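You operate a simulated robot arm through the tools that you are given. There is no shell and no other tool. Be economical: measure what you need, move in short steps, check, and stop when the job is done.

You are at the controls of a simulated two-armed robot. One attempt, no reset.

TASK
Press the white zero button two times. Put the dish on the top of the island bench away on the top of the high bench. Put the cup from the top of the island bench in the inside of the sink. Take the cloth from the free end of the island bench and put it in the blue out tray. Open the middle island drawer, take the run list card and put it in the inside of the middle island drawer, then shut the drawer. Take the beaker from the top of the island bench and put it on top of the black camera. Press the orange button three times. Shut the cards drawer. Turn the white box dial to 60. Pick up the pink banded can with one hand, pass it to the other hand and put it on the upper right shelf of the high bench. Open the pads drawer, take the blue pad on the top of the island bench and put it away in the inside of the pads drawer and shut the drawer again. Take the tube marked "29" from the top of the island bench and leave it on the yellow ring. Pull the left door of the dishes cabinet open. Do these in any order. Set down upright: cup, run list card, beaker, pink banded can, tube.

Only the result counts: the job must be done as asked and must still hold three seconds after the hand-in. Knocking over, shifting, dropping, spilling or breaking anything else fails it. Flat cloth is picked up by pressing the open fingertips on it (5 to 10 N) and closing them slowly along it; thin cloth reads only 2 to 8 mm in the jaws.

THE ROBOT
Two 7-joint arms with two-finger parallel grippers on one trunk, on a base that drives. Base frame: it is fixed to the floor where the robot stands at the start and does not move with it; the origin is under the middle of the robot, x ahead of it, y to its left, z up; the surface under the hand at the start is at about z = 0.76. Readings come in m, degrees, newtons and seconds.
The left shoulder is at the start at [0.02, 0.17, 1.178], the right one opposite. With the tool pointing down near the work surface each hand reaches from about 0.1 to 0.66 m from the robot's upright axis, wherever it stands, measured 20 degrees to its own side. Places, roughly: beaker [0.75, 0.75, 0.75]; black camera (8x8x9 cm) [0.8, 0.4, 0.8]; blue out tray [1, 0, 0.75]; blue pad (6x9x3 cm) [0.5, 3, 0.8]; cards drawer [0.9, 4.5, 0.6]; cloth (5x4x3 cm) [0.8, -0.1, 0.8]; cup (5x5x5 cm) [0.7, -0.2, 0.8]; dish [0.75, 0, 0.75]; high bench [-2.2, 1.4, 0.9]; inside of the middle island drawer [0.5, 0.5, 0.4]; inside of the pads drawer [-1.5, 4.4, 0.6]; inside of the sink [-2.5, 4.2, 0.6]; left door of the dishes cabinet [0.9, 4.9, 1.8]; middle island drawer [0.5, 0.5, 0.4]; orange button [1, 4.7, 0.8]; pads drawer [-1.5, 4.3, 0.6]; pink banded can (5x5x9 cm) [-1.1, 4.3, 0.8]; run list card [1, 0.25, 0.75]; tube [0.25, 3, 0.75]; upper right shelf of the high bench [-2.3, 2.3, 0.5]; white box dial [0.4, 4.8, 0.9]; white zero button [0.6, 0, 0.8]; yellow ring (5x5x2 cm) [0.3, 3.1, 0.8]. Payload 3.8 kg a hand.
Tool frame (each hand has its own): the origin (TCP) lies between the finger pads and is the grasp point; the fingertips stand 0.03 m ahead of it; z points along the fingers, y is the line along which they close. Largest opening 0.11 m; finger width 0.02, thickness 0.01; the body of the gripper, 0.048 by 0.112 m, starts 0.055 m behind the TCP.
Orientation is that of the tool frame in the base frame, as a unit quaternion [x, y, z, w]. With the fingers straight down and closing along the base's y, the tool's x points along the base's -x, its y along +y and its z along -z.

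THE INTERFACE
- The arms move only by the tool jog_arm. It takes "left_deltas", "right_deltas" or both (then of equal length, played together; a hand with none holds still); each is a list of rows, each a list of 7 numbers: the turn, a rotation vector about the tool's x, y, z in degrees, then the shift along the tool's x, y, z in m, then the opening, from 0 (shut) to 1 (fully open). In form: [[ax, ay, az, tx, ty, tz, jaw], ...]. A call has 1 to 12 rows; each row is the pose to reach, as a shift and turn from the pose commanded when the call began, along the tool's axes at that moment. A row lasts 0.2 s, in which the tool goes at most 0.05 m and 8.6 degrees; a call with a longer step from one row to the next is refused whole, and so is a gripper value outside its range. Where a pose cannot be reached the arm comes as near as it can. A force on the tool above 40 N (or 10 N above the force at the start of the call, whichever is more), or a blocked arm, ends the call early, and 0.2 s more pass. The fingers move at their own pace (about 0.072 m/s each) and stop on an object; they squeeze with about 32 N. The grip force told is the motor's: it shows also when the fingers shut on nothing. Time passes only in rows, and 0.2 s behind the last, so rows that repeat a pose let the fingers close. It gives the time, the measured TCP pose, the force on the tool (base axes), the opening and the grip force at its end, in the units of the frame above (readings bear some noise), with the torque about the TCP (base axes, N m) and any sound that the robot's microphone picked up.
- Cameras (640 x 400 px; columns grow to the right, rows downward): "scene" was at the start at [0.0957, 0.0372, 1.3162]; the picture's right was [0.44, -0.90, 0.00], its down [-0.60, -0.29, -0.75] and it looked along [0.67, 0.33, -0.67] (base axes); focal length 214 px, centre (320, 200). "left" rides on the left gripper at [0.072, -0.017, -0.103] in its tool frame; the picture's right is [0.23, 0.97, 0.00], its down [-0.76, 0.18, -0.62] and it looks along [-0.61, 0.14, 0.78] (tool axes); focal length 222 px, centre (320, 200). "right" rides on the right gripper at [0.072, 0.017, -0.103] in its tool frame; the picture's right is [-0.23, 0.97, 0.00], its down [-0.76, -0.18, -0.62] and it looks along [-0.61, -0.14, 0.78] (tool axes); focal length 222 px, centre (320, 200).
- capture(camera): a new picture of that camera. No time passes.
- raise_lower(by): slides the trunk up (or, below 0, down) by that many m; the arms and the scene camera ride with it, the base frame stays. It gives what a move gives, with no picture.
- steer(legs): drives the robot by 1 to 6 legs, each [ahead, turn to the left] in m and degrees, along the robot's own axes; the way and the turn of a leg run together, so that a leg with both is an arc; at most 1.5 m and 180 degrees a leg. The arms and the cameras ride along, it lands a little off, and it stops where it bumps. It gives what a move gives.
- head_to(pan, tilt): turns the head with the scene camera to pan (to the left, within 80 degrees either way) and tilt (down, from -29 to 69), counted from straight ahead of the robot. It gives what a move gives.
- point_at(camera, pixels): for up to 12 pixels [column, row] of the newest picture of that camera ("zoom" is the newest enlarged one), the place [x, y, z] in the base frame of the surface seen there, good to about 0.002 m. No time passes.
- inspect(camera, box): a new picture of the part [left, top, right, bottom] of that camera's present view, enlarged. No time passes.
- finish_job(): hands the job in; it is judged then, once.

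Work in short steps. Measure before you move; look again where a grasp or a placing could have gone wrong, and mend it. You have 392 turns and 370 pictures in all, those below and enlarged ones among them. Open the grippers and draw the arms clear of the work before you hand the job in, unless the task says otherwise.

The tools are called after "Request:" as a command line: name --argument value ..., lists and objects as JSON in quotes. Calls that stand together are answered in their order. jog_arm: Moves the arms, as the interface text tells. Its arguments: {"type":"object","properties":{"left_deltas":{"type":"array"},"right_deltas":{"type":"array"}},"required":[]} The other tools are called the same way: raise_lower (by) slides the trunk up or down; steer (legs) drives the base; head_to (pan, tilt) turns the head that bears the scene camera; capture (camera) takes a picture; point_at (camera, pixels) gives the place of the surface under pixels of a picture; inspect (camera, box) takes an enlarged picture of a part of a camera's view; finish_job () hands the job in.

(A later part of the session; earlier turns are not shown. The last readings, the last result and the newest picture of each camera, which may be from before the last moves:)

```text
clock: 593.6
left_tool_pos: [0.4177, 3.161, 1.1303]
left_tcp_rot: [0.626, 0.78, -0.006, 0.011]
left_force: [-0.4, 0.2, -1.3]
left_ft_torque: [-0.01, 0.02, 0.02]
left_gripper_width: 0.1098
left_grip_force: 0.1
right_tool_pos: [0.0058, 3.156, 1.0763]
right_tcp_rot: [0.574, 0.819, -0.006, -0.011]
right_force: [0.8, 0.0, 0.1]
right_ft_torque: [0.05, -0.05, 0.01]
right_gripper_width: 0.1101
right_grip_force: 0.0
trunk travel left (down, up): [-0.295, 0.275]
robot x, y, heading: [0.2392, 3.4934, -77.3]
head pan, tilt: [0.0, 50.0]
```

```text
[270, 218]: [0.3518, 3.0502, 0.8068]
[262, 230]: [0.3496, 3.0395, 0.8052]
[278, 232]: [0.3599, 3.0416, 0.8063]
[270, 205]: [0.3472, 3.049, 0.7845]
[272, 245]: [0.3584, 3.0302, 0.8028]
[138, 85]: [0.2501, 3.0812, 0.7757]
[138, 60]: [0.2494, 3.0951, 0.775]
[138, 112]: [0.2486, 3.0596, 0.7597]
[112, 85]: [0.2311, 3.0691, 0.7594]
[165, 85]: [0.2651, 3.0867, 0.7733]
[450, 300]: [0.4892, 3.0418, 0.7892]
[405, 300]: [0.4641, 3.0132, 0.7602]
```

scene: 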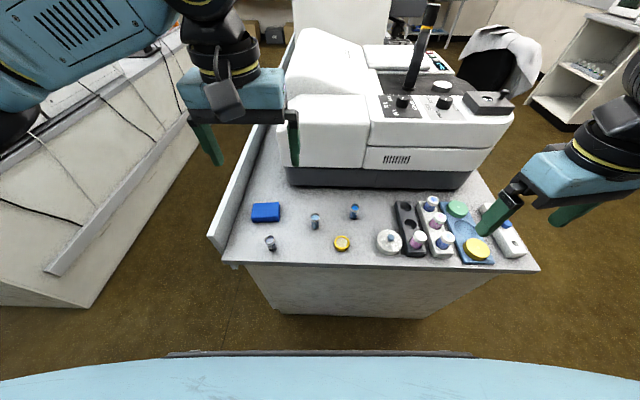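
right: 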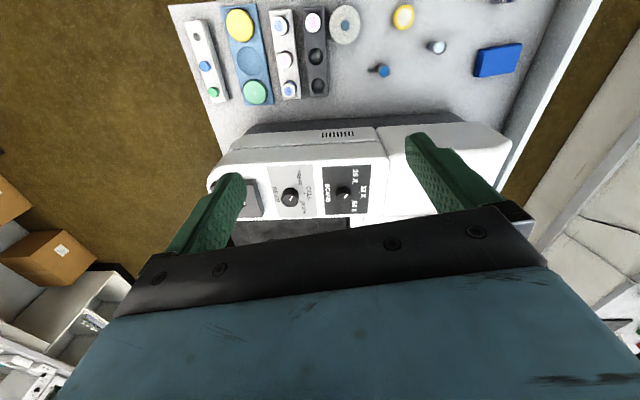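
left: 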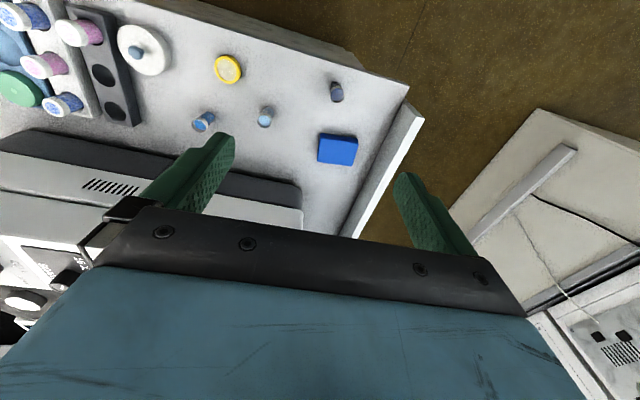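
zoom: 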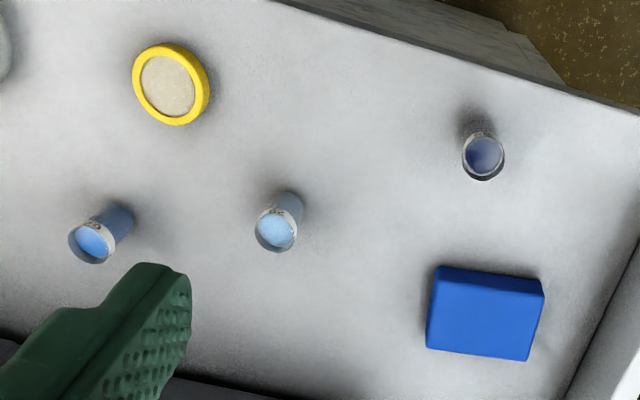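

Tube 29 centre (0.355,3.0405). I hover the left hand over it and check.

Request:
jog_arm --left_deltas '[[0, 0, 0, -0.015, -0.012, 0.03, 0.8], [0, 0.4, 0, -0.03, -0.025, 0.06, 0.6], [0, 0.8, 0, -0.05, -0.04, 0.09, 0.5], [0, 1.2, 0, -0.07, -0.055, 0.12, 0.5], [0, 1.4, 0, -0.09, -0.075, 0.15, 0.5], [0, 1.4, 0, -0.104, -0.0873, 0.185, 0.5], [0, 1.4, 0, -0.104, -0.0873, 0.22, 0.5], [0, 1.4, 0, -0.104, -0.0873, 0.24, 0.5]]'

Request:
capture --camera "left"

```text
clock: 595.5
left_tool_pos: [0.3567, 3.0329, 0.8936]
left_tcp_rot: [0.626, 0.78, 0.002, 0.003]
left_force: [-0.4, 0.1, 0.8]
left_ft_torque: [0.0, 0.01, 0.02]
left_gripper_width: 0.055
left_grip_force: 0.2
right_tool_pos: [0.0062, 3.156, 1.0748]
right_tcp_rot: [0.574, 0.819, -0.005, -0.01]
right_force: [0.2, -0.8, -0.3]
right_ft_torque: [0.0, -0.02, 0.03]
right_gripper_width: 0.1099
right_grip_force: 0.0
trunk travel left (down, up): [-0.295, 0.275]
robot x, y, heading: [0.2414, 3.4946, -77.2]
head pan, tilt: [0.0, 50.0]
```

```text
181 pictures are left
```

left: 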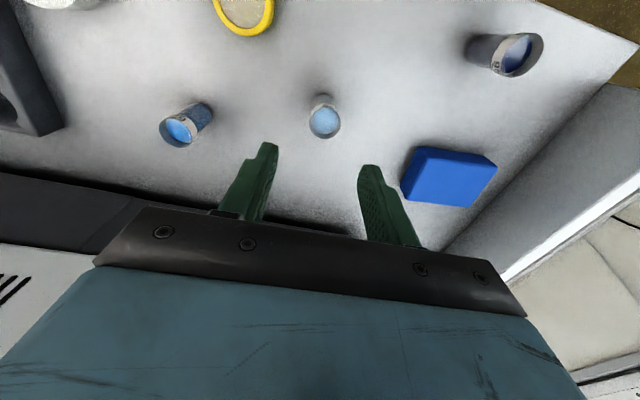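

Centred; a 7 mm correction toward me, then I descend to z 0.80 and close.

Request:
jog_arm --left_deltas '[[0, 0, 0, 0.0075, -0.001, 0.03, 0.5], [0, 0, 0, 0.0075, -0.001, 0.06, 0.5], [0, 0, 0, 0.0075, -0.001, 0.085, 0.5], [0, 0, 0, 0.0075, -0.001, 0.0936, 0.5], [0, 0, 0, 0.0075, -0.001, 0.0936, 0.35], [0, 0, 0, 0.0075, -0.001, 0.0936, 0.2], [0, 0, 0, 0.0075, -0.001, 0.0936, 0.1], [0, 0, 0, 0.0075, -0.001, 0.0936, 0.05]]'

Request:
capture --camera "left"

```text
clock: 597.2
left_tool_pos: [0.3562, 3.0407, 0.7972]
left_tcp_rot: [0.627, 0.779, 0.002, 0.003]
left_force: [-0.6, 0.9, 1.0]
left_ft_torque: [-0.01, 0.01, -0.01]
left_gripper_width: 0.0244
left_grip_force: 31.8
right_tool_pos: [0.007, 3.1563, 1.0746]
right_tcp_rot: [0.574, 0.818, -0.005, -0.011]
right_force: [-0.2, 0.6, 0.6]
right_ft_torque: [0.0, -0.04, 0.01]
right_gripper_width: 0.1099
right_grip_force: 0.1
trunk travel left (down, up): [-0.295, 0.275]
robot x, y, heading: [0.2429, 3.4923, -77.2]
head pan, tilt: [0.0, 50.0]
```

```text
180 pictures are left
```

left: 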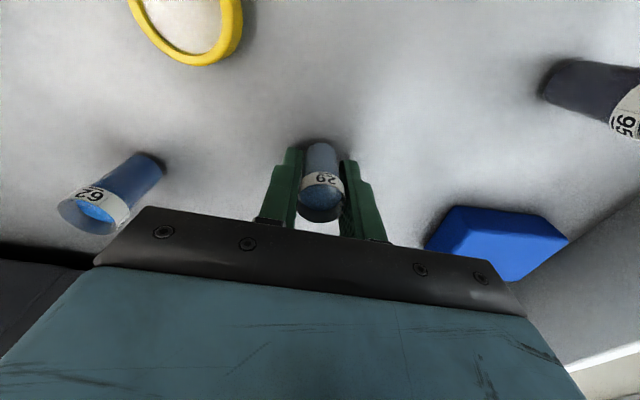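

Tube 29 gripped. I lift 8 cm and move over the ring centre, then verify.

Request:
jog_arm --left_deltas '[[0, 0, 0, 0, 0, -0.02, 0.05], [0, 0, 0, 0, 0, -0.05, 0.05], [0, 0, 0, 0, 0, -0.08, 0.05], [0, 0, 0, 0.022, -0.025, -0.08, 0.05], [0, 0, 0, 0.043, -0.05, -0.08, 0.05], [0, 0, 0, 0.0647, -0.0748, -0.08, 0.05], [0, 0, 0, 0.0647, -0.0748, -0.08, 0.05]]'

Request:
capture --camera "left"

Request:
inspect --camera "scene" --box '[290, 180, 410, 270]'

```text
clock: 598.9
left_tool_pos: [0.2698, 3.0917, 0.8776]
left_tcp_rot: [0.626, 0.78, 0.003, 0.003]
left_force: [-0.5, -0.5, 0.2]
left_ft_torque: [0.04, -0.02, 0.0]
left_gripper_width: 0.0241
left_grip_force: 32.1
right_tool_pos: [0.0061, 3.1552, 1.0761]
right_tcp_rot: [0.575, 0.818, -0.005, -0.011]
right_force: [0.0, -0.7, 0.1]
right_ft_torque: [-0.02, 0.02, 0.03]
right_gripper_width: 0.1099
right_grip_force: 0.1
trunk travel left (down, up): [-0.295, 0.275]
robot x, y, heading: [0.2413, 3.4939, -76.9]
head pan, tilt: [0.0, 50.0]
```

```text
179 pictures are left
```

left: 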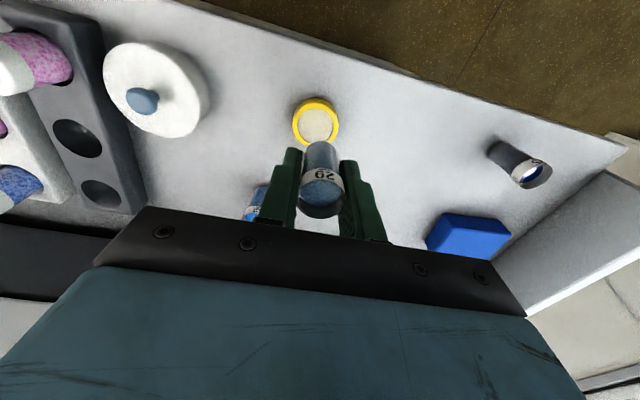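

```text
4.44 times, centred on (350, 225) of scene
```

zoom: 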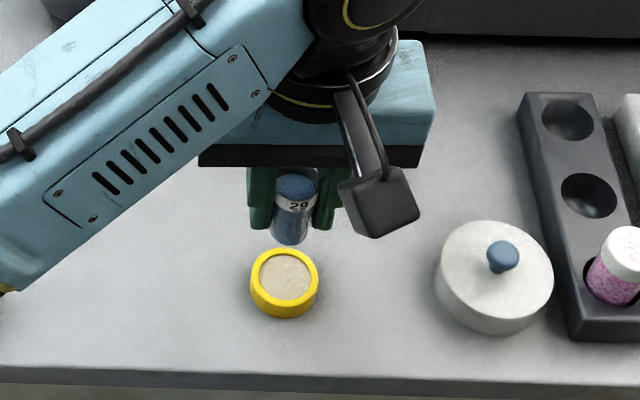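

Request:
point_at --camera "zoom" --pixels '[[285, 277], [257, 278], [313, 278], [285, 298], [285, 257], [268, 278], [302, 278], [285, 253]]'

```text
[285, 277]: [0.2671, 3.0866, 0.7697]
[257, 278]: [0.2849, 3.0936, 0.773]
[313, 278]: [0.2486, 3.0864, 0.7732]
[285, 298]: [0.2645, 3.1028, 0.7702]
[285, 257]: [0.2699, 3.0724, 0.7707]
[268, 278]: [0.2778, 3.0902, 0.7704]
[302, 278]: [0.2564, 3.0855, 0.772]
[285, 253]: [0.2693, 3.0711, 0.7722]
```

Ring centre (0.267,3.0875), inner surface 0.770. I correct by 4 mm and lower to just above.

Request:
jog_arm --left_deltas '[[0, 0, 0, -0.0033, -0.0038, 0.03, 0.05], [0, 0, 0, -0.0033, -0.0038, 0.055, 0.05], [0, 0, 0, -0.0033, -0.0038, 0.064, 0.05], [0, 0, 0, -0.0033, -0.0038, 0.066, 0.05]]'

Request:
jog_arm --left_deltas '[[0, 0, 0, 0, 0, 0.001, 0.05], [0, 0, 0, 0, 0, 0.002, 0.05], [0, 0, 0, 0, 0, 0.002, 0.05]]'

```text
clock: 599.9
left_tool_pos: [0.266, 3.0855, 0.8145]
left_tcp_rot: [0.626, 0.78, -0.001, 0.004]
left_force: [2.5, -0.7, 22.2]
left_ft_torque: [0.06, -0.11, 0.0]
left_gripper_width: 0.0249
left_grip_force: 32.0
right_tool_pos: [0.0061, 3.1576, 1.0753]
right_tcp_rot: [0.574, 0.818, -0.005, -0.01]
right_force: [-0.1, -0.7, 0.3]
right_ft_torque: [0.04, 0.02, -0.04]
right_gripper_width: 0.11
right_grip_force: 0.1
trunk travel left (down, up): [-0.295, 0.275]
robot x, y, heading: [0.2437, 3.4969, -77.2]
head pan, tilt: [0.0, 50.0]
```

```text
clock: 600.6
left_tool_pos: [0.2665, 3.0866, 0.8115]
left_tcp_rot: [0.626, 0.78, 0.001, 0.003]
left_force: [-1.9, -3.5, 22.2]
left_ft_torque: [-0.08, 0.09, -0.02]
left_gripper_width: 0.0248
left_grip_force: 32.0
right_tool_pos: [0.0066, 3.1571, 1.0755]
right_tcp_rot: [0.575, 0.818, -0.005, -0.01]
right_force: [0.2, 0.4, 0.2]
right_ft_torque: [0.03, 0.01, 0.01]
right_gripper_width: 0.1098
right_grip_force: 0.0
trunk travel left (down, up): [-0.295, 0.275]
robot x, y, heading: [0.242, 3.4963, -77.2]
head pan, tilt: [0.0, 50.0]
```

Contact (22 N). I ease 3 mm, open gently and rise.

Request:
jog_arm --left_deltas '[[0, 0, 0, 0, 0, -0.0025, 0.05], [0, 0, 0, 0, 0, -0.003, 0.15], [0, 0, 0, 0, 0, -0.003, 0.35], [0, 0, 0, 0, 0, -0.003, 0.45], [0, 0, 0, 0, 0, -0.02, 0.45], [0, 0, 0, 0, 0, -0.05, 0.45], [0, 0, 0, 0, 0, -0.09, 0.45], [0, 0, 0, 0, 0, -0.13, 0.45]]'

Request:
inspect --camera "scene" --box '[240, 180, 400, 280]'

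```text
clock: 602.5
left_tool_pos: [0.2654, 3.089, 0.941]
left_tcp_rot: [0.626, 0.78, 0.004, 0.003]
left_force: [-0.3, -0.2, 0.4]
left_ft_torque: [0.02, -0.01, 0.02]
left_gripper_width: 0.0495
left_grip_force: 0.0
right_tool_pos: [0.0062, 3.156, 1.0741]
right_tcp_rot: [0.575, 0.818, -0.004, -0.011]
right_force: [0.8, -0.1, -0.7]
right_ft_torque: [0.05, 0.01, 0.01]
right_gripper_width: 0.1099
right_grip_force: 0.0
trunk travel left (down, up): [-0.295, 0.275]
robot x, y, heading: [0.238, 3.4886, -77.3]
head pan, tilt: [0.0, 50.0]
```

```text
4.00 times, centred on (320, 230) of scene
```

zoom: 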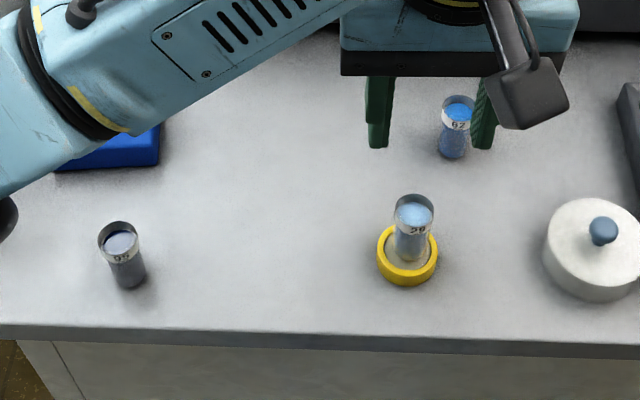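

Tube 29 stands on the ring. Next the pad: I move the left hand above it and look.

Request:
jog_arm --left_deltas '[[0, 0, 0, 0, 0.02, -0.03, 0.6], [0, 0, 0, 0, 0.05, -0.06, 0.8], [0, 0, 0, -0.005, 0.09, -0.08, 1], [0, 0, 0, -0.01, 0.13, -0.09, 1], [0, 0, 0, -0.015, 0.17, -0.1, 1], [0, 0, 0, -0.015, 0.21, -0.1, 1], [0, 0, 0, -0.015, 0.24, -0.1, 1]]'

Request:
inspect --camera "left" --box '[220, 60, 420, 200]'

```text
clock: 604.0
left_tool_pos: [0.5008, 3.1237, 1.04]
left_tcp_rot: [0.626, 0.78, 0.002, 0.003]
left_force: [-0.9, 0.0, 0.5]
left_ft_torque: [0.03, 0.03, 0.01]
left_gripper_width: 0.11
left_grip_force: 0.0
right_tool_pos: [0.0077, 3.1558, 1.0753]
right_tcp_rot: [0.575, 0.818, -0.005, -0.011]
right_force: [-0.2, -0.4, 0.7]
right_ft_torque: [0.01, 0.02, -0.01]
right_gripper_width: 0.1103
right_grip_force: 0.0
trunk travel left (down, up): [-0.295, 0.275]
robot x, y, heading: [0.2404, 3.4936, -77.4]
head pan, tilt: [0.0, 50.0]
```

```text
2.86 times, centred on (320, 130) of left
```

zoom: 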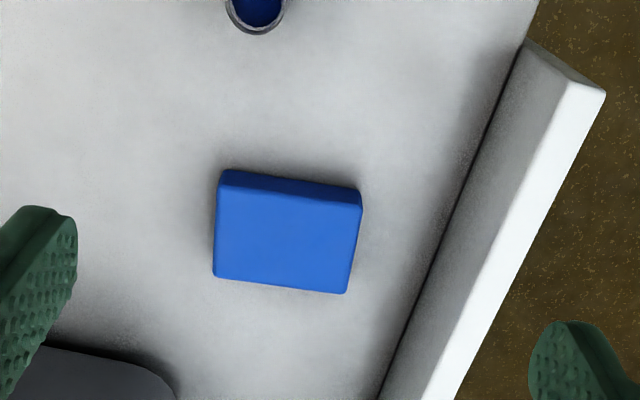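

Request:
point_at --camera "zoom" --pixels '[[222, 186], [358, 208], [345, 288], [217, 272], [285, 235], [560, 90], [480, 150]]'

```text
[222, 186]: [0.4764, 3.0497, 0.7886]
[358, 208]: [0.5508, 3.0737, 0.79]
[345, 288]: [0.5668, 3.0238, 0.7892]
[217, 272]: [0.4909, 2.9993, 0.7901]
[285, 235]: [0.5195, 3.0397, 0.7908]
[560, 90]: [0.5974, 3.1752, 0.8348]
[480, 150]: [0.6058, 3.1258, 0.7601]
```

Pad centre (0.521,3.037), long axis at 18°. I hover with matching yaw and check.

Request:
jog_arm --left_deltas '[[0, 0, -2, -0.03, 0, 0.03, 1], [0, 0, -4, -0.06, 0, 0.06, 1], [0, 0, -5.4, -0.0894, 0.0007, 0.09, 1], [0, 0, -5.4, -0.0894, 0.0007, 0.13, 1], [0, 0, -5.4, -0.0894, 0.0007, 0.16, 1]]'

Request:
capture --camera "left"

```text
clock: 605.2
left_tool_pos: [0.5245, 3.0368, 0.8818]
left_tcp_rot: [0.589, 0.808, 0.001, 0.003]
left_force: [0.1, 0.0, 0.1]
left_ft_torque: [-0.01, -0.01, 0.01]
left_gripper_width: 0.1098
left_grip_force: 0.0
right_tool_pos: [0.0058, 3.1563, 1.0751]
right_tcp_rot: [0.574, 0.819, -0.004, -0.011]
right_force: [1.5, 0.4, -0.3]
right_ft_torque: [-0.01, -0.02, 0.0]
right_gripper_width: 0.1098
right_grip_force: 0.1
trunk travel left (down, up): [-0.295, 0.275]
robot x, y, heading: [0.247, 3.4936, -77.4]
head pan, tilt: [0.0, 50.0]
```

```text
175 pictures are left
```

left: 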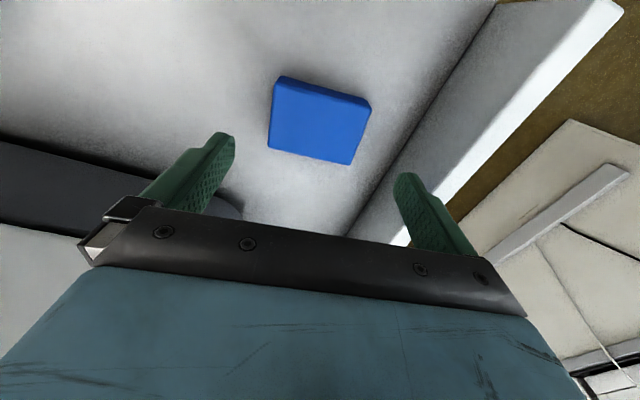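

I check the barrier's clearance to the outer finger.

Request:
point_at --camera "left" --pixels '[[380, 185], [365, 215], [345, 235], [420, 150], [400, 190], [440, 130], [365, 100], [277, 80], [350, 162], [270, 147]]'

```text
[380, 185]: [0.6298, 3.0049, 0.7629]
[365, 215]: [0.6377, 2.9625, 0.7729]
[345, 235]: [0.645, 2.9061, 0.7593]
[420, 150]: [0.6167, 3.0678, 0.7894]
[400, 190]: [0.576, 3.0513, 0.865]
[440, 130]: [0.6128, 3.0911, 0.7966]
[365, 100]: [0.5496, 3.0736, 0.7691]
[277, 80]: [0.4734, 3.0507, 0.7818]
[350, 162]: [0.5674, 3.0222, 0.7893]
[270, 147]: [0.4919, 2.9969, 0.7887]
```

Clear by 3 cm. I correct 4 mm, descend and close on the pad.

Request:
jog_arm --left_deltas '[[0, 0, 0, 0, -0.004, 0.03, 1], [0, 0, 0, 0, -0.004, 0.06, 1], [0, 0, 0, 0, -0.004, 0.08, 1], [0, 0, 0, 0, -0.004, 0.0875, 1], [0, 0, 0, 0, -0.004, 0.0875, 0.85], [0, 0, 0, 0, -0.004, 0.0875, 0.7], [0, 0, 0, 0, -0.004, 0.0875, 0.6], [0, 0, 0, 0, -0.004, 0.0875, 0.5], [0, 0, 0, 0, -0.004, 0.0875, 0.5]]'

Request:
capture --camera "left"

```text
clock: 607.2
left_tool_pos: [0.5205, 3.0361, 0.7928]
left_tcp_rot: [0.588, 0.809, 0.002, 0.003]
left_force: [0.0, 0.7, -0.9]
left_ft_torque: [0.02, 0.01, 0.02]
left_gripper_width: 0.0839
left_grip_force: 32.3
right_tool_pos: [0.0061, 3.1559, 1.0743]
right_tcp_rot: [0.574, 0.819, -0.005, -0.012]
right_force: [1.0, 0.9, 0.4]
right_ft_torque: [0.02, 0.03, 0.0]
right_gripper_width: 0.1101
right_grip_force: 0.1
trunk travel left (down, up): [-0.295, 0.275]
robot x, y, heading: [0.2395, 3.4937, -77.4]
head pan, tilt: [0.0, 50.0]
```

```text
174 pictures are left
```

left: 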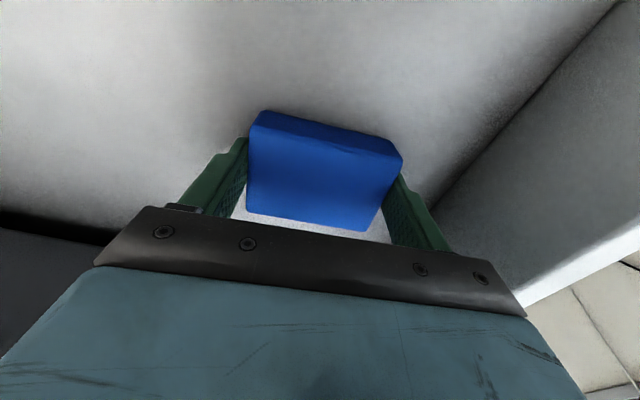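

Pad gripped (84 mm). I lift it, and then turn toward the counter side (cards drawer, dial, button) to look.

Request:
jog_arm --left_deltas '[[0, 0, 0, 0, 0, -0.04, 0.5], [0, 0, 0, 0, 0, -0.08, 0.5], [0, 0, 0, 0, 0, -0.12, 0.5], [0, 0, 0, 0, 0, -0.16, 0.5], [0, 0, 0, 0, 0, -0.2, 0.5], [0, 0, 0, 0, 0, -0.24, 0.5], [0, 0, 0, 0.03, 0, -0.28, 0.5], [0, 0, 0, 0.06, 0, -0.31, 0.5], [0, 0, 0, 0.09, 0, -0.33, 0.5]]'

Request:
steer --legs '[[0, 87]]'

Request:
head_to --pan 40 --tilt 25

Request:
capture --camera "scene"

```text
clock: 609.2
left_tool_pos: [0.4901, 3.1225, 1.1222]
left_tcp_rot: [0.588, 0.808, 0.003, 0.003]
left_force: [0.1, 0.7, -0.2]
left_ft_torque: [-0.03, -0.02, 0.01]
left_gripper_width: 0.0839
left_grip_force: 32.1
right_tool_pos: [0.0075, 3.157, 1.0759]
right_tcp_rot: [0.574, 0.819, -0.005, -0.012]
right_force: [-0.6, 1.3, 0.4]
right_ft_torque: [0.01, -0.01, 0.01]
right_gripper_width: 0.1098
right_grip_force: 0.1
trunk travel left (down, up): [-0.295, 0.275]
robot x, y, heading: [0.2446, 3.4919, -77.5]
head pan, tilt: [0.0, 50.0]
```

```text
clock: 613.4
left_tool_pos: [0.6209, 3.7335, 1.1231]
left_tcp_rot: [-0.143, 0.99, 0.004, -0.001]
left_force: [0.2, -0.7, -0.2]
left_ft_torque: [0.01, -0.02, 0.0]
left_gripper_width: 0.0838
left_grip_force: 32.0
right_tool_pos: [0.5725, 3.2496, 1.0748]
right_tcp_rot: [-0.159, 0.987, -0.011, -0.005]
right_force: [0.1, 0.6, 0.3]
right_ft_torque: [0.02, 0.01, 0.02]
right_gripper_width: 0.1098
right_grip_force: 0.1
trunk travel left (down, up): [-0.295, 0.275]
robot x, y, heading: [0.2381, 3.4937, 11.2]
head pan, tilt: [0.0, 50.0]
```

```text
clock: 614.5
left_tool_pos: [0.6222, 3.7327, 1.1224]
left_tcp_rot: [-0.142, 0.99, 0.003, 0.001]
left_force: [0.5, 0.1, -0.4]
left_ft_torque: [-0.02, 0.02, 0.02]
left_gripper_width: 0.0837
left_grip_force: 32.5
right_tool_pos: [0.5721, 3.2493, 1.0744]
right_tcp_rot: [-0.159, 0.987, -0.011, -0.005]
right_force: [0.5, -0.1, 0.3]
right_ft_torque: [0.04, 0.0, 0.0]
right_gripper_width: 0.1097
right_grip_force: 0.1
trunk travel left (down, up): [-0.295, 0.275]
robot x, y, heading: [0.239, 3.4988, 11.2]
head pan, tilt: [40.0, 25.0]
```

```text
173 pictures are left
```

scene: 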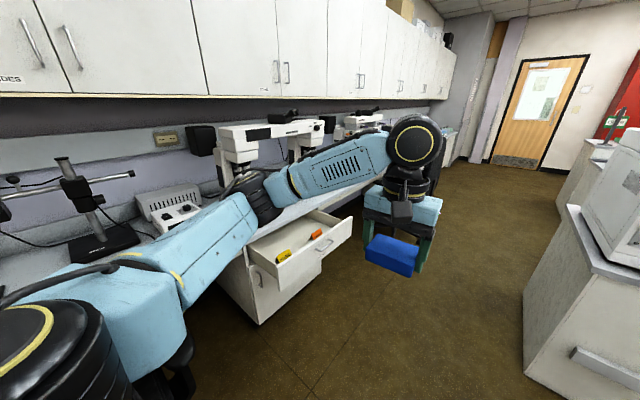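

The cards drawer is open at (300,245). I drive ahead and turn to face this counter.

Request:
steer --legs '[[0.55, 0], [0, 89]]'

Request:
head_to --pan 0 --tilt 25

Request:
capture --camera "scene"

```text
clock: 621.4
left_tool_pos: [0.5822, 3.9955, 1.1232]
left_tcp_rot: [0.781, -0.624, -0.002, 0.002]
left_force: [-0.4, 0.3, -0.4]
left_ft_torque: [-0.02, -0.01, -0.01]
left_gripper_width: 0.0837
left_grip_force: 31.9
right_tool_pos: [1.0622, 3.9183, 1.0749]
right_tcp_rot: [0.792, -0.61, 0.011, -0.004]
right_force: [-0.3, -0.1, -0.1]
right_ft_torque: [0.03, -0.01, -0.04]
right_gripper_width: 0.1101
right_grip_force: 0.2
trunk travel left (down, up): [-0.295, 0.275]
robot x, y, heading: [0.798, 3.6004, 97.4]
head pan, tilt: [40.0, 25.0]
```

```text
clock: 622.5
left_tool_pos: [0.5832, 3.9955, 1.1226]
left_tcp_rot: [0.781, -0.624, -0.002, 0.002]
left_force: [-0.3, 0.6, 0.5]
left_ft_torque: [0.0, 0.01, -0.01]
left_gripper_width: 0.0836
left_grip_force: 31.7
right_tool_pos: [1.0632, 3.9181, 1.0753]
right_tcp_rot: [0.793, -0.609, 0.011, -0.005]
right_force: [0.6, -0.7, 0.1]
right_ft_torque: [0.01, 0.0, 0.03]
right_gripper_width: 0.1102
right_grip_force: 0.1
trunk travel left (down, up): [-0.295, 0.275]
robot x, y, heading: [0.799, 3.6048, 97.5]
head pan, tilt: [0.0, 25.0]
```

```text
172 pictures are left
```

scene: 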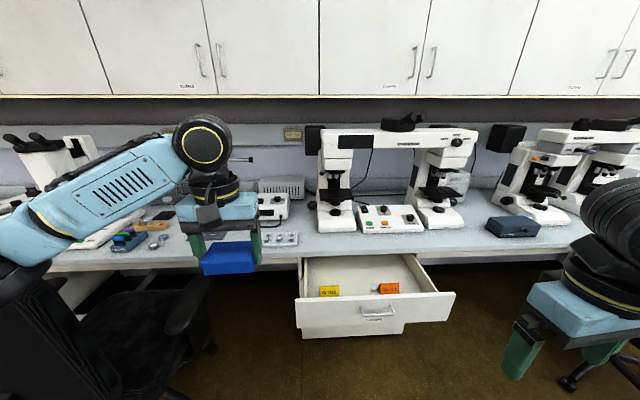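

I zoom on the control box, the dial box and the cabinet labels.

Request:
inspect --camera "scene" --box '[340, 190, 440, 250]'

Request:
inspect --camera "scene" --box '[240, 165, 330, 255]'

Request:
inspect --camera "scene" --box '[150, 30, 460, 110]'

```text
6.40 times, centred on (390, 220) of scene
```

zoom: 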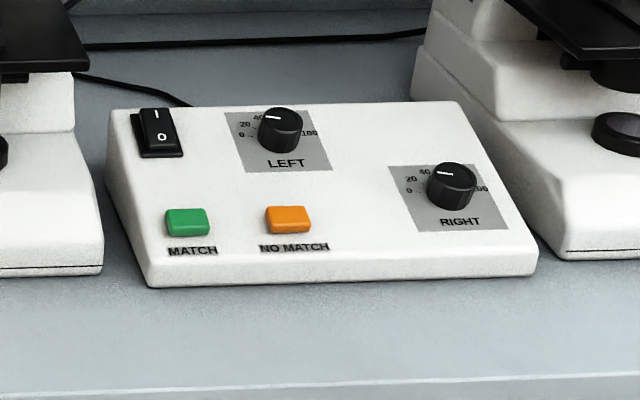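

```text
4.44 times, centred on (285, 210) of scene
```

zoom: 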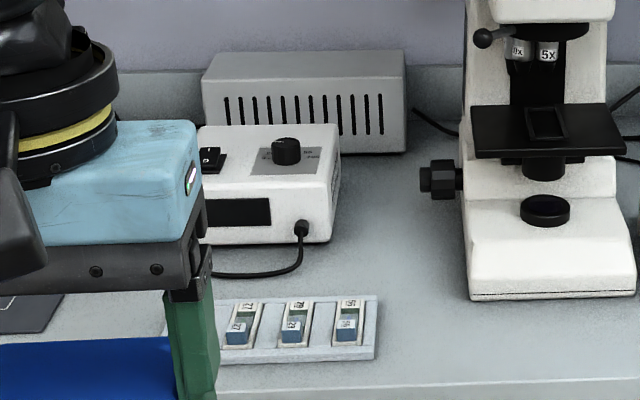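

```text
2.06 times, centred on (305, 70) of scene
```

zoom: 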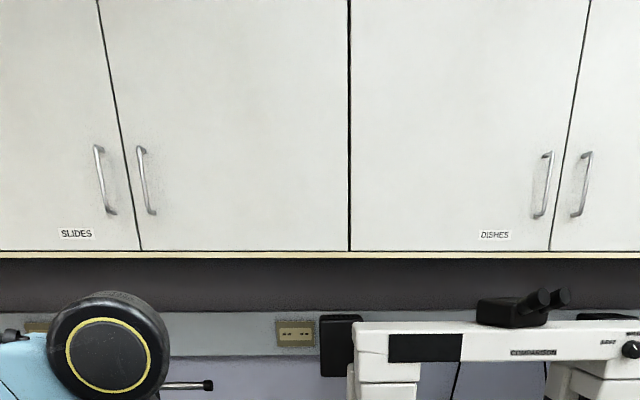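

Orange "NO MATCH" button and the DISHES left door are identified. First I measure the open cards drawer.

Request:
point_at --camera "scene" --pixels '[[375, 318], [378, 312], [362, 313], [393, 310], [310, 320], [440, 310], [370, 300], [376, 325], [297, 255], [420, 260]]'

Request:
inspect --camera "scene" --box '[280, 240, 470, 350]'

```text
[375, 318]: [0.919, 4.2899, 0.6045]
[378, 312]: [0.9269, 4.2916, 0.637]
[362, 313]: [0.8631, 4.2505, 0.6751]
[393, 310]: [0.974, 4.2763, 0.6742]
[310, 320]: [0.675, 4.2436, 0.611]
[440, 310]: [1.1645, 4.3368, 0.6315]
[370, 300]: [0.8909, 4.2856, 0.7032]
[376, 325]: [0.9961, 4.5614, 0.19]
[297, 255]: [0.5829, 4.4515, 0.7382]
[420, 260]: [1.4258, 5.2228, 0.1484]
```

```text
3.37 times, centred on (375, 295) of scene
```

zoom: 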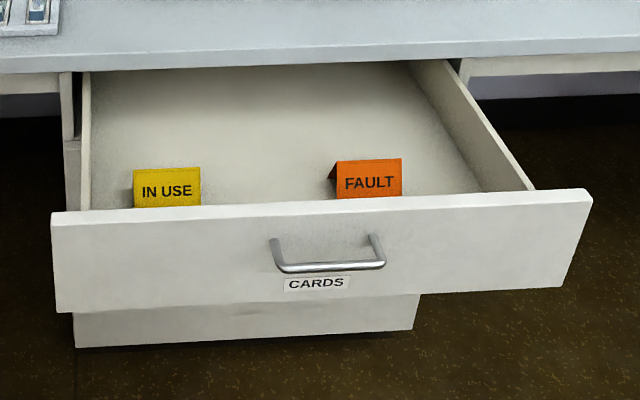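

Panel face at y≈4.29, handle z 0.675, open ~0.26 m. I lower the trunk 0.15 and bring the closed right hand, pitched 45°, in front of the panel below the handle.

Request:
raise_lower --by -0.15

Request:
jog_arm --right_deltas '[[0, -4, 0, -0.02, 0.004, 0.02, 0], [0, -8, 0, -0.045, 0.008, 0.04, 0], [0, -12, 0, -0.07, 0.012, 0.062, 0], [0, -16, 0, -0.097, 0.016, 0.085, 0], [0, -20, 0, -0.125, 0.02, 0.108, 0], [0, -24, 0, -0.152, 0.024, 0.132, 0], [0, -28, 0, -0.18, 0.028, 0.156, 0], [0, -32, 0, -0.208, 0.032, 0.18, 0], [0, -36, 0, -0.236, 0.036, 0.205, 0], [0, -40, 0, -0.264, 0.04, 0.23, 0], [0, -43, 0, -0.292, 0.043, 0.255, 0], [0, -45, 0, -0.319, 0.046, 0.279, 0]]'

Request:
capture --camera "right"

Request:
capture --camera "scene"

```text
clock: 624.2
left_tool_pos: [0.5828, 3.9963, 0.9732]
left_tcp_rot: [0.781, -0.624, -0.003, 0.002]
left_force: [0.3, 0.7, 0.4]
left_ft_torque: [-0.01, 0.01, -0.02]
left_gripper_width: 0.0839
left_grip_force: 31.6
right_tool_pos: [1.0622, 3.9179, 0.9254]
right_tcp_rot: [0.792, -0.611, 0.011, -0.005]
right_force: [-0.9, 0.1, 0.0]
right_ft_torque: [-0.03, -0.01, 0.01]
right_gripper_width: 0.1098
right_grip_force: 0.0
trunk travel left (down, up): [-0.145, 0.425]
robot x, y, heading: [0.7952, 3.5989, 97.7]
head pan, tilt: [0.0, 25.0]
```

```text
clock: 626.8
left_tool_pos: [0.5826, 3.9958, 0.9726]
left_tcp_rot: [0.781, -0.624, -0.003, 0.002]
left_force: [0.5, -0.8, -0.4]
left_ft_torque: [-0.04, -0.01, -0.01]
left_gripper_width: 0.0839
left_grip_force: 32.1
right_tool_pos: [0.9375, 4.2134, 0.6454]
right_tcp_rot: [0.736, -0.562, -0.293, -0.238]
right_force: [0.8, 0.4, -0.1]
right_ft_torque: [0.03, 0.0, 0.03]
right_gripper_width: 0.0
right_grip_force: 32.0
trunk travel left (down, up): [-0.145, 0.425]
robot x, y, heading: [0.7957, 3.6027, 97.8]
head pan, tilt: [0.0, 25.0]
```

```text
167 pictures are left
```

right: 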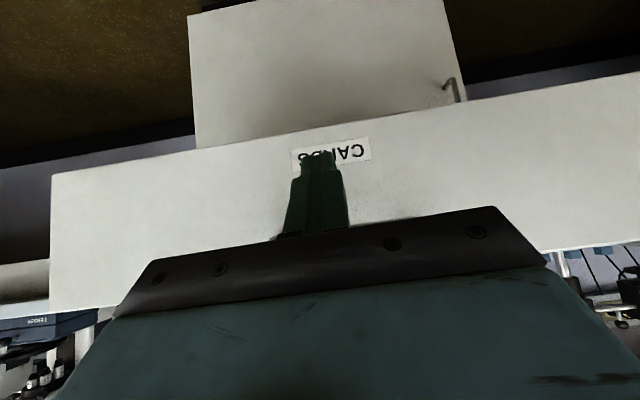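

```text
166 pictures are left
```

scene: 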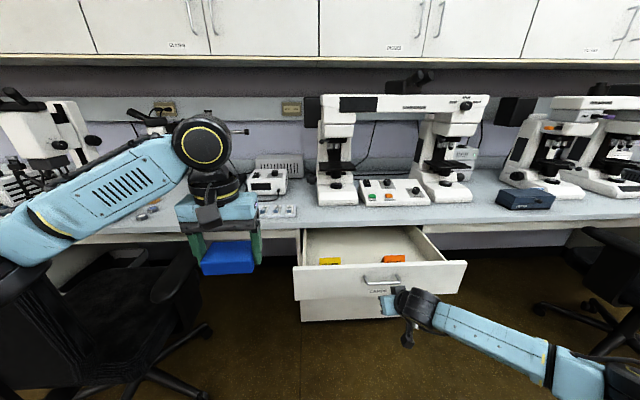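

The right hand is ready at the panel. Before driving forward I check the chair near the left arm.

Request:
point_at --camera "scene" --pixels '[[130, 300], [60, 320], [205, 330], [30, 290], [185, 270], [20, 265], [10, 240], [200, 390]]'

```text
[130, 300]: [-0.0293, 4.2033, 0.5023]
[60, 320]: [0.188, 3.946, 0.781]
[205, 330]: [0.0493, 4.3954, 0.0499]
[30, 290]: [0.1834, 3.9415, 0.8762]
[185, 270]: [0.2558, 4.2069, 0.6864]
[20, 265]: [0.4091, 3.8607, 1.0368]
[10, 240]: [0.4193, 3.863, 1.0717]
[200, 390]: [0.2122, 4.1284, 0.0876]
```

Chair stays clear of the elbow (x 0.19–0.26 vs 0.37). I push by driving 0.28 m ahead.

Request:
steer --legs '[[0.28, 2]]'

Request:
capture --camera "scene"

```text
clock: 628.8
left_tool_pos: [0.5246, 4.2739, 0.9718]
left_tcp_rot: [0.792, -0.61, -0.003, 0.002]
left_force: [0.4, 0.2, 0.0]
left_ft_torque: [0.04, 0.02, -0.03]
left_gripper_width: 0.0838
left_grip_force: 31.8
right_tool_pos: [0.8716, 4.504, 0.6457]
right_tcp_rot: [0.746, -0.549, -0.298, -0.232]
right_force: [-0.2, -0.1, 0.6]
right_ft_torque: [-0.03, -0.01, 0.02]
right_gripper_width: 0.0
right_grip_force: 32.2
trunk travel left (down, up): [-0.145, 0.425]
robot x, y, heading: [0.7557, 3.8864, 99.8]
head pan, tilt: [0.0, 25.0]
```

```text
165 pictures are left
```

scene: 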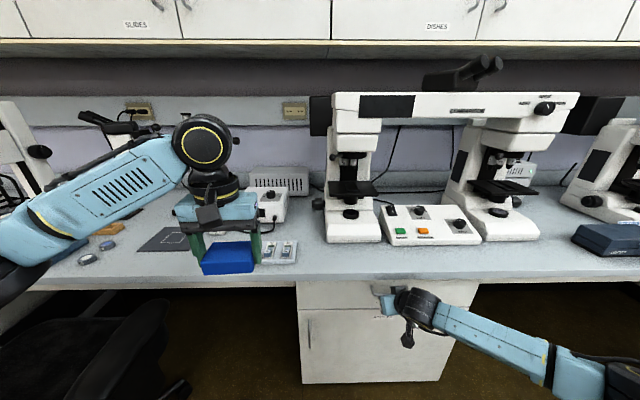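

Nearly shut. I push 3 cm more.

Request:
steer --legs '[[0.035, 0]]'

Request:
inspect --camera "scene" --box '[280, 260, 480, 390]'

```text
clock: 629.7
left_tool_pos: [0.5244, 4.2899, 0.9736]
left_tcp_rot: [0.791, -0.612, -0.004, 0.003]
left_force: [-0.1, -1.0, 0.4]
left_ft_torque: [0.01, 0.01, -0.01]
left_gripper_width: 0.0837
left_grip_force: 31.9
right_tool_pos: [0.8718, 4.5093, 0.638]
right_tcp_rot: [0.75, -0.552, -0.289, -0.224]
right_force: [2.8, -10.5, 5.7]
right_ft_torque: [-0.02, -0.01, -0.01]
right_gripper_width: 0.0001
right_grip_force: 32.0
trunk travel left (down, up): [-0.145, 0.425]
robot x, y, heading: [0.7521, 3.9041, 99.6]
head pan, tilt: [0.0, 25.0]
stopped in leg 1: the force on the tool passed its limit at 128 N (the readings are from after the stop); the commanded pose is now the measured one
```

```text
3.08 times, centred on (380, 325) of scene
```

zoom: 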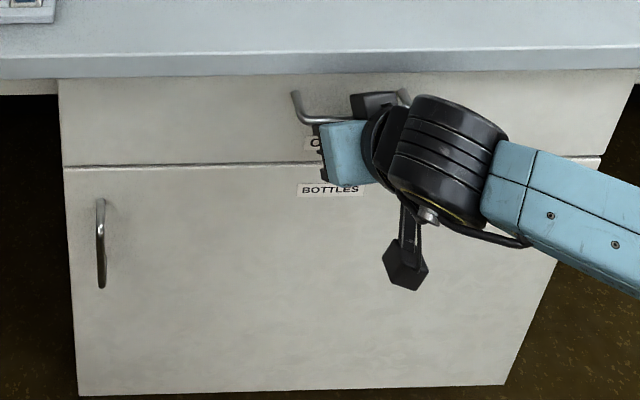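

The cards drawer is shut. I back off, raise the trunk, and return the right hand to tool-down.

Request:
steer --legs '[[-0.15, 0]]'

Request:
raise_lower --by 0.17

Request:
jog_arm --right_deltas '[[0, 5, 0, -0.02, -0.004, -0.025, 0], [0, 10, 0, -0.04, -0.008, -0.05, 0], [0, 15, 0, -0.06, -0.012, -0.075, 0], [0, 20, 0, -0.08, -0.016, -0.1, 0], [0, 25, 0, -0.1, -0.02, -0.125, 0], [0, 30, 0, -0.12, -0.024, -0.15, 0], [0, 35, 0, -0.13, -0.028, -0.17, 0], [0, 40, 0, -0.14, -0.03, -0.18, 0], [0, 44, 0, -0.14, -0.03, -0.18, 0]]'

Request:
head_to --pan -5 --tilt 40

Request:
capture --camera "scene"

```text
clock: 631.0
left_tool_pos: [0.5483, 4.1431, 0.9726]
left_tcp_rot: [0.792, -0.61, -0.003, 0.002]
left_force: [0.4, -0.6, 0.2]
left_ft_torque: [0.02, 0.0, 0.02]
left_gripper_width: 0.0837
left_grip_force: 31.3
right_tool_pos: [0.8947, 4.3629, 0.6378]
right_tcp_rot: [0.75, -0.55, -0.289, -0.224]
right_force: [0.5, 0.8, 0.0]
right_ft_torque: [0.0, 0.0, 0.0]
right_gripper_width: 0.0
right_grip_force: 32.4
trunk travel left (down, up): [-0.145, 0.425]
robot x, y, heading: [0.7743, 3.7567, 99.5]
head pan, tilt: [0.0, 25.0]
```

```text
clock: 633.0
left_tool_pos: [0.5475, 4.1443, 1.1423]
left_tcp_rot: [0.792, -0.61, -0.003, 0.003]
left_force: [0.2, -0.6, 0.0]
left_ft_torque: [0.01, 0.0, 0.03]
left_gripper_width: 0.0834
left_grip_force: 31.3
right_tool_pos: [0.895, 4.364, 0.808]
right_tcp_rot: [0.751, -0.55, -0.289, -0.224]
right_force: [0.4, 0.7, 0.5]
right_ft_torque: [0.01, -0.03, -0.03]
right_gripper_width: 0.0
right_grip_force: 32.2
trunk travel left (down, up): [-0.315, 0.255]
robot x, y, heading: [0.7783, 3.756, 99.6]
head pan, tilt: [0.0, 25.0]
```

```text
clock: 635.0
left_tool_pos: [0.5486, 4.1436, 1.1417]
left_tcp_rot: [0.792, -0.61, -0.003, 0.003]
left_force: [0.3, -0.3, -1.3]
left_ft_torque: [0.0, 0.0, 0.0]
left_gripper_width: 0.0836
left_grip_force: 31.9
right_tool_pos: [0.9261, 4.3533, 1.0356]
right_tcp_rot: [0.804, -0.594, 0.014, -0.001]
right_force: [-0.7, 0.3, 1.0]
right_ft_torque: [0.06, -0.02, -0.01]
right_gripper_width: 0.0
right_grip_force: 31.9
trunk travel left (down, up): [-0.315, 0.255]
robot x, y, heading: [0.7767, 3.7553, 99.6]
head pan, tilt: [0.0, 25.0]
```

```text
clock: 635.7
left_tool_pos: [0.5479, 4.1425, 1.1426]
left_tcp_rot: [0.792, -0.61, -0.003, 0.003]
left_force: [0.8, -0.8, 0.5]
left_ft_torque: [-0.01, -0.03, 0.02]
left_gripper_width: 0.0836
left_grip_force: 31.7
right_tool_pos: [0.9273, 4.3529, 1.0358]
right_tcp_rot: [0.804, -0.595, 0.013, -0.002]
right_force: [-0.4, -0.4, 0.6]
right_ft_torque: [-0.02, -0.02, -0.01]
right_gripper_width: 0.0
right_grip_force: 31.5
trunk travel left (down, up): [-0.315, 0.255]
robot x, y, heading: [0.7747, 3.7574, 99.8]
head pan, tilt: [-5.0, 40.0]
```

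```text
163 pictures are left
```

scene: 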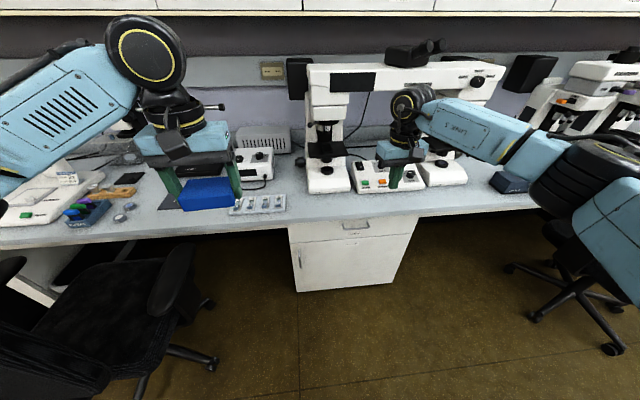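

Orange button at (382,183). I measure it and the comparison bridge above.

Request:
inspect --camera "scene" --box '[340, 150, 460, 220]'

Request:
point_at --camera "scene" --pixels '[[382, 183], [366, 184], [360, 95], [330, 95], [320, 150], [330, 175], [345, 80], [365, 205], [385, 205]]'

```text
5.33 times, centred on (400, 185) of scene
```

zoom: 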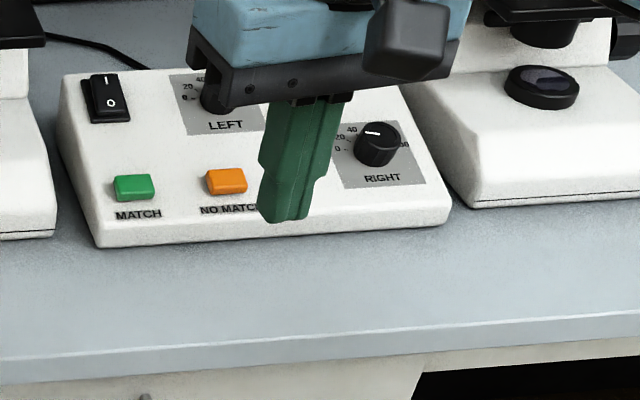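

```text
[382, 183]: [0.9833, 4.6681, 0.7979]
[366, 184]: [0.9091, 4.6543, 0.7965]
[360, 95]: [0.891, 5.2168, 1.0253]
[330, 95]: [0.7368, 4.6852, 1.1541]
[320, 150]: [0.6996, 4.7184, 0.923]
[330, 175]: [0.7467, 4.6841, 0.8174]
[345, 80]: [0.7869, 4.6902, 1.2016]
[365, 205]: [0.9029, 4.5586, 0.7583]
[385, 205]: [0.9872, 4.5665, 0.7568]
```

The bridge overhangs the button at y≈4.69, so I'll press with the hand pitched 30° from the front. I retract the right hand, pitch it, and step closer and right.

Request:
jog_arm --right_deltas '[[0, -5, 0, 0.04, 0, 0, 0], [0, -10, 0, 0.08, 0, 0, 0], [0, -15, 0, 0.12, 0, 0, 0], [0, -20, 0, 0.16, 0, 0.01, 0], [0, -25, 0, 0.19, 0, 0.03, 0], [0, -30, 0, 0.2, 0, 0.05, 0], [0, -30, 0, 0.2, 0, 0.05, 0]]'

Request:
steer --legs '[[0, -35], [0.27, 0], [0, 35]]'

Request:
capture --camera "scene"

```text
clock: 637.3
left_tool_pos: [0.5479, 4.1431, 1.1428]
left_tcp_rot: [0.792, -0.61, -0.003, 0.003]
left_force: [0.2, 0.3, -0.6]
left_ft_torque: [0.02, -0.01, 0.03]
left_gripper_width: 0.0838
left_grip_force: 31.9
right_tool_pos: [0.9804, 4.1608, 0.9889]
right_tcp_rot: [0.78, -0.574, -0.195, -0.155]
right_force: [-0.1, 0.0, 0.3]
right_ft_torque: [-0.04, 0.0, 0.01]
right_gripper_width: 0.0001
right_grip_force: 31.5
trunk travel left (down, up): [-0.315, 0.255]
robot x, y, heading: [0.7787, 3.7585, 99.7]
head pan, tilt: [-5.0, 40.0]
```

```text
clock: 642.6
left_tool_pos: [0.6577, 4.3915, 1.1426]
left_tcp_rot: [0.796, -0.605, -0.003, 0.003]
left_force: [0.4, -0.6, 0.1]
left_ft_torque: [-0.03, 0.01, 0.01]
left_gripper_width: 0.0838
left_grip_force: 31.7
right_tool_pos: [1.0904, 4.4151, 0.9885]
right_tcp_rot: [0.785, -0.568, -0.196, -0.153]
right_force: [-1.0, 0.6, -0.4]
right_ft_torque: [-0.01, 0.02, 0.0]
right_gripper_width: 0.0
right_grip_force: 31.8
trunk travel left (down, up): [-0.315, 0.255]
robot x, y, heading: [0.8897, 4.0067, 100.5]
head pan, tilt: [-5.0, 40.0]
```

```text
161 pictures are left
```

scene: 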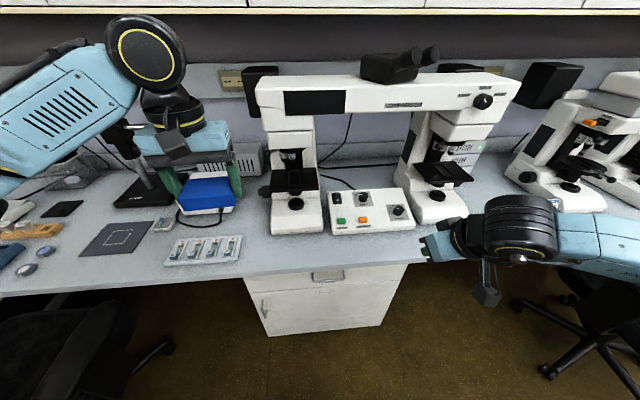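

Request:
inspect --camera "scene" --box '[320, 175, 430, 245]'

Request:
point_at --camera "scene" --pixels '[[364, 219], [364, 221], [341, 221], [399, 210], [364, 230], [380, 233]]'

```text
5.71 times, centred on (375, 210) of scene
```

zoom: 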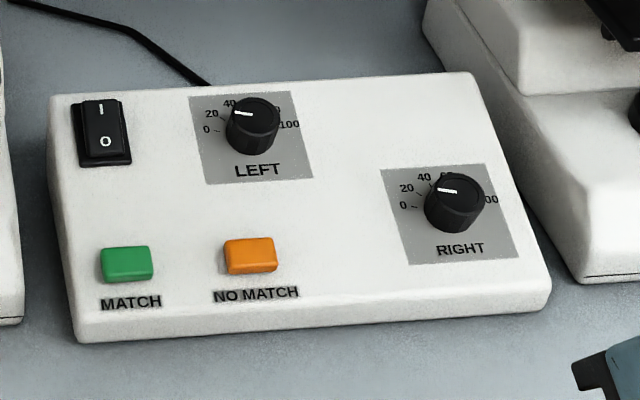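

```text
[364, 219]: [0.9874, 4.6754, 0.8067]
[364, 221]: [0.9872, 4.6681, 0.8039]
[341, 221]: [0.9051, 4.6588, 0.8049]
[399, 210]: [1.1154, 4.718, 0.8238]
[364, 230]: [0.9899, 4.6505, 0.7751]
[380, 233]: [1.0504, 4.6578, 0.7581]
```

Button at (0.987,4.675,0.806). I move the closed tip to 4 cm off it along the tool axis.

Request:
jog_arm --right_deltas '[[0, 0, 0, -0.02, 0.02, 0.02, 0], [0, 0, 0, -0.045, 0.0215, 0.055, 0], [0, 0, 0, -0.07, 0.0215, 0.09, 0], [0, 0, 0, -0.095, 0.0215, 0.125, 0], [0, 0, 0, -0.12, 0.0215, 0.16, 0], [0, 0, 0, -0.14, 0.0215, 0.195, 0], [0, 0, 0, -0.157, 0.0215, 0.224, 0], [0, 0, 0, -0.157, 0.0215, 0.224, 0]]'

Request:
inspect --camera "scene" --box '[300, 60, 480, 250]'

Request:
capture --camera "right"

```text
clock: 644.4
left_tool_pos: [0.6579, 4.3914, 1.1418]
left_tcp_rot: [0.797, -0.604, -0.004, 0.002]
left_force: [-0.5, 0.4, -0.9]
left_ft_torque: [0.0, 0.0, -0.01]
left_gripper_width: 0.0835
left_grip_force: 32.0
right_tool_pos: [0.9992, 4.6421, 0.8693]
right_tcp_rot: [0.784, -0.568, -0.197, -0.154]
right_force: [0.2, -0.5, 0.3]
right_ft_torque: [0.0, -0.03, 0.02]
right_gripper_width: 0.0
right_grip_force: 31.8
trunk travel left (down, up): [-0.315, 0.255]
robot x, y, heading: [0.8943, 4.0074, 100.5]
head pan, tilt: [-5.0, 40.0]
```

```text
2.11 times, centred on (390, 155) of scene
```

zoom: 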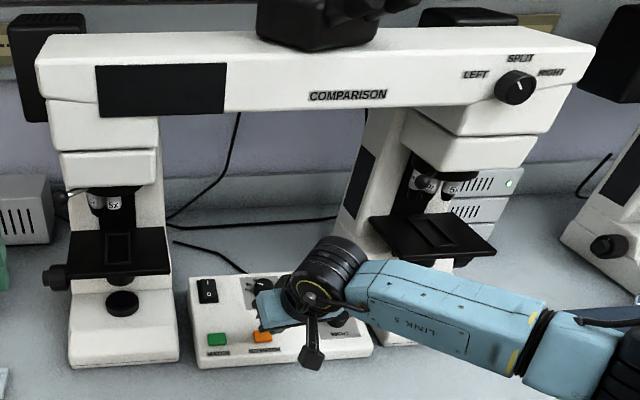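

```text
158 pictures are left
```

right: 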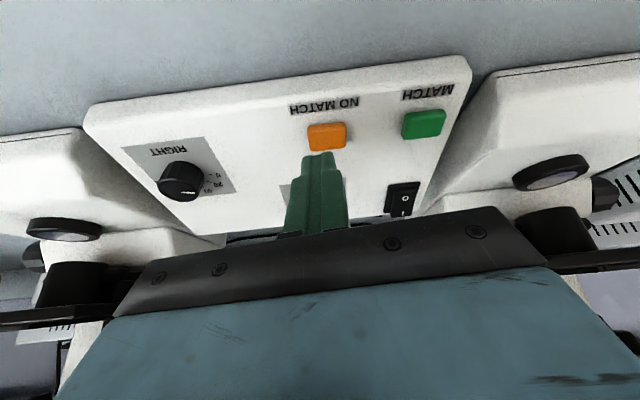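

Request:
point_at --camera "right" --pixels '[[327, 137], [327, 130], [310, 137], [344, 137], [327, 146]]'

```text
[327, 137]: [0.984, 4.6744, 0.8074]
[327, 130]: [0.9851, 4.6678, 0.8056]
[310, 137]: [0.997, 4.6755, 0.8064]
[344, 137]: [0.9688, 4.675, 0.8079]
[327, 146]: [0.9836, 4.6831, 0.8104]
```

Tip line hits 6 mm right of centre; I correct and press along the tool axis.

Request:
jog_arm --right_deltas '[[0, 0, 0, 0, 0.006, 0.02, 0], [0, 0, 0, 0, 0.006, 0.034, 0], [0, 0, 0, 0, 0.006, 0.039, 0], [0, 0, 0, 0, 0.006, 0.041, 0], [0, 0, 0, 0, 0.006, 0.043, 0], [0, 0, 0, 0, 0.006, 0.044, 0]]'

```text
clock: 645.8
left_tool_pos: [0.6576, 4.3907, 1.1428]
left_tcp_rot: [0.797, -0.605, -0.005, 0.002]
left_force: [0.3, -0.2, 0.1]
left_ft_torque: [0.0, -0.02, -0.02]
left_gripper_width: 0.0837
left_grip_force: 31.9
right_tool_pos: [0.9852, 4.6613, 0.8305]
right_tcp_rot: [0.784, -0.568, -0.197, -0.153]
right_force: [3.0, -4.7, 6.0]
right_ft_torque: [-0.13, -0.13, -0.03]
right_gripper_width: 0.0001
right_grip_force: 31.8
trunk travel left (down, up): [-0.315, 0.255]
robot x, y, heading: [0.8903, 4.0105, 100.5]
head pan, tilt: [-5.0, 40.0]
heard: click
```

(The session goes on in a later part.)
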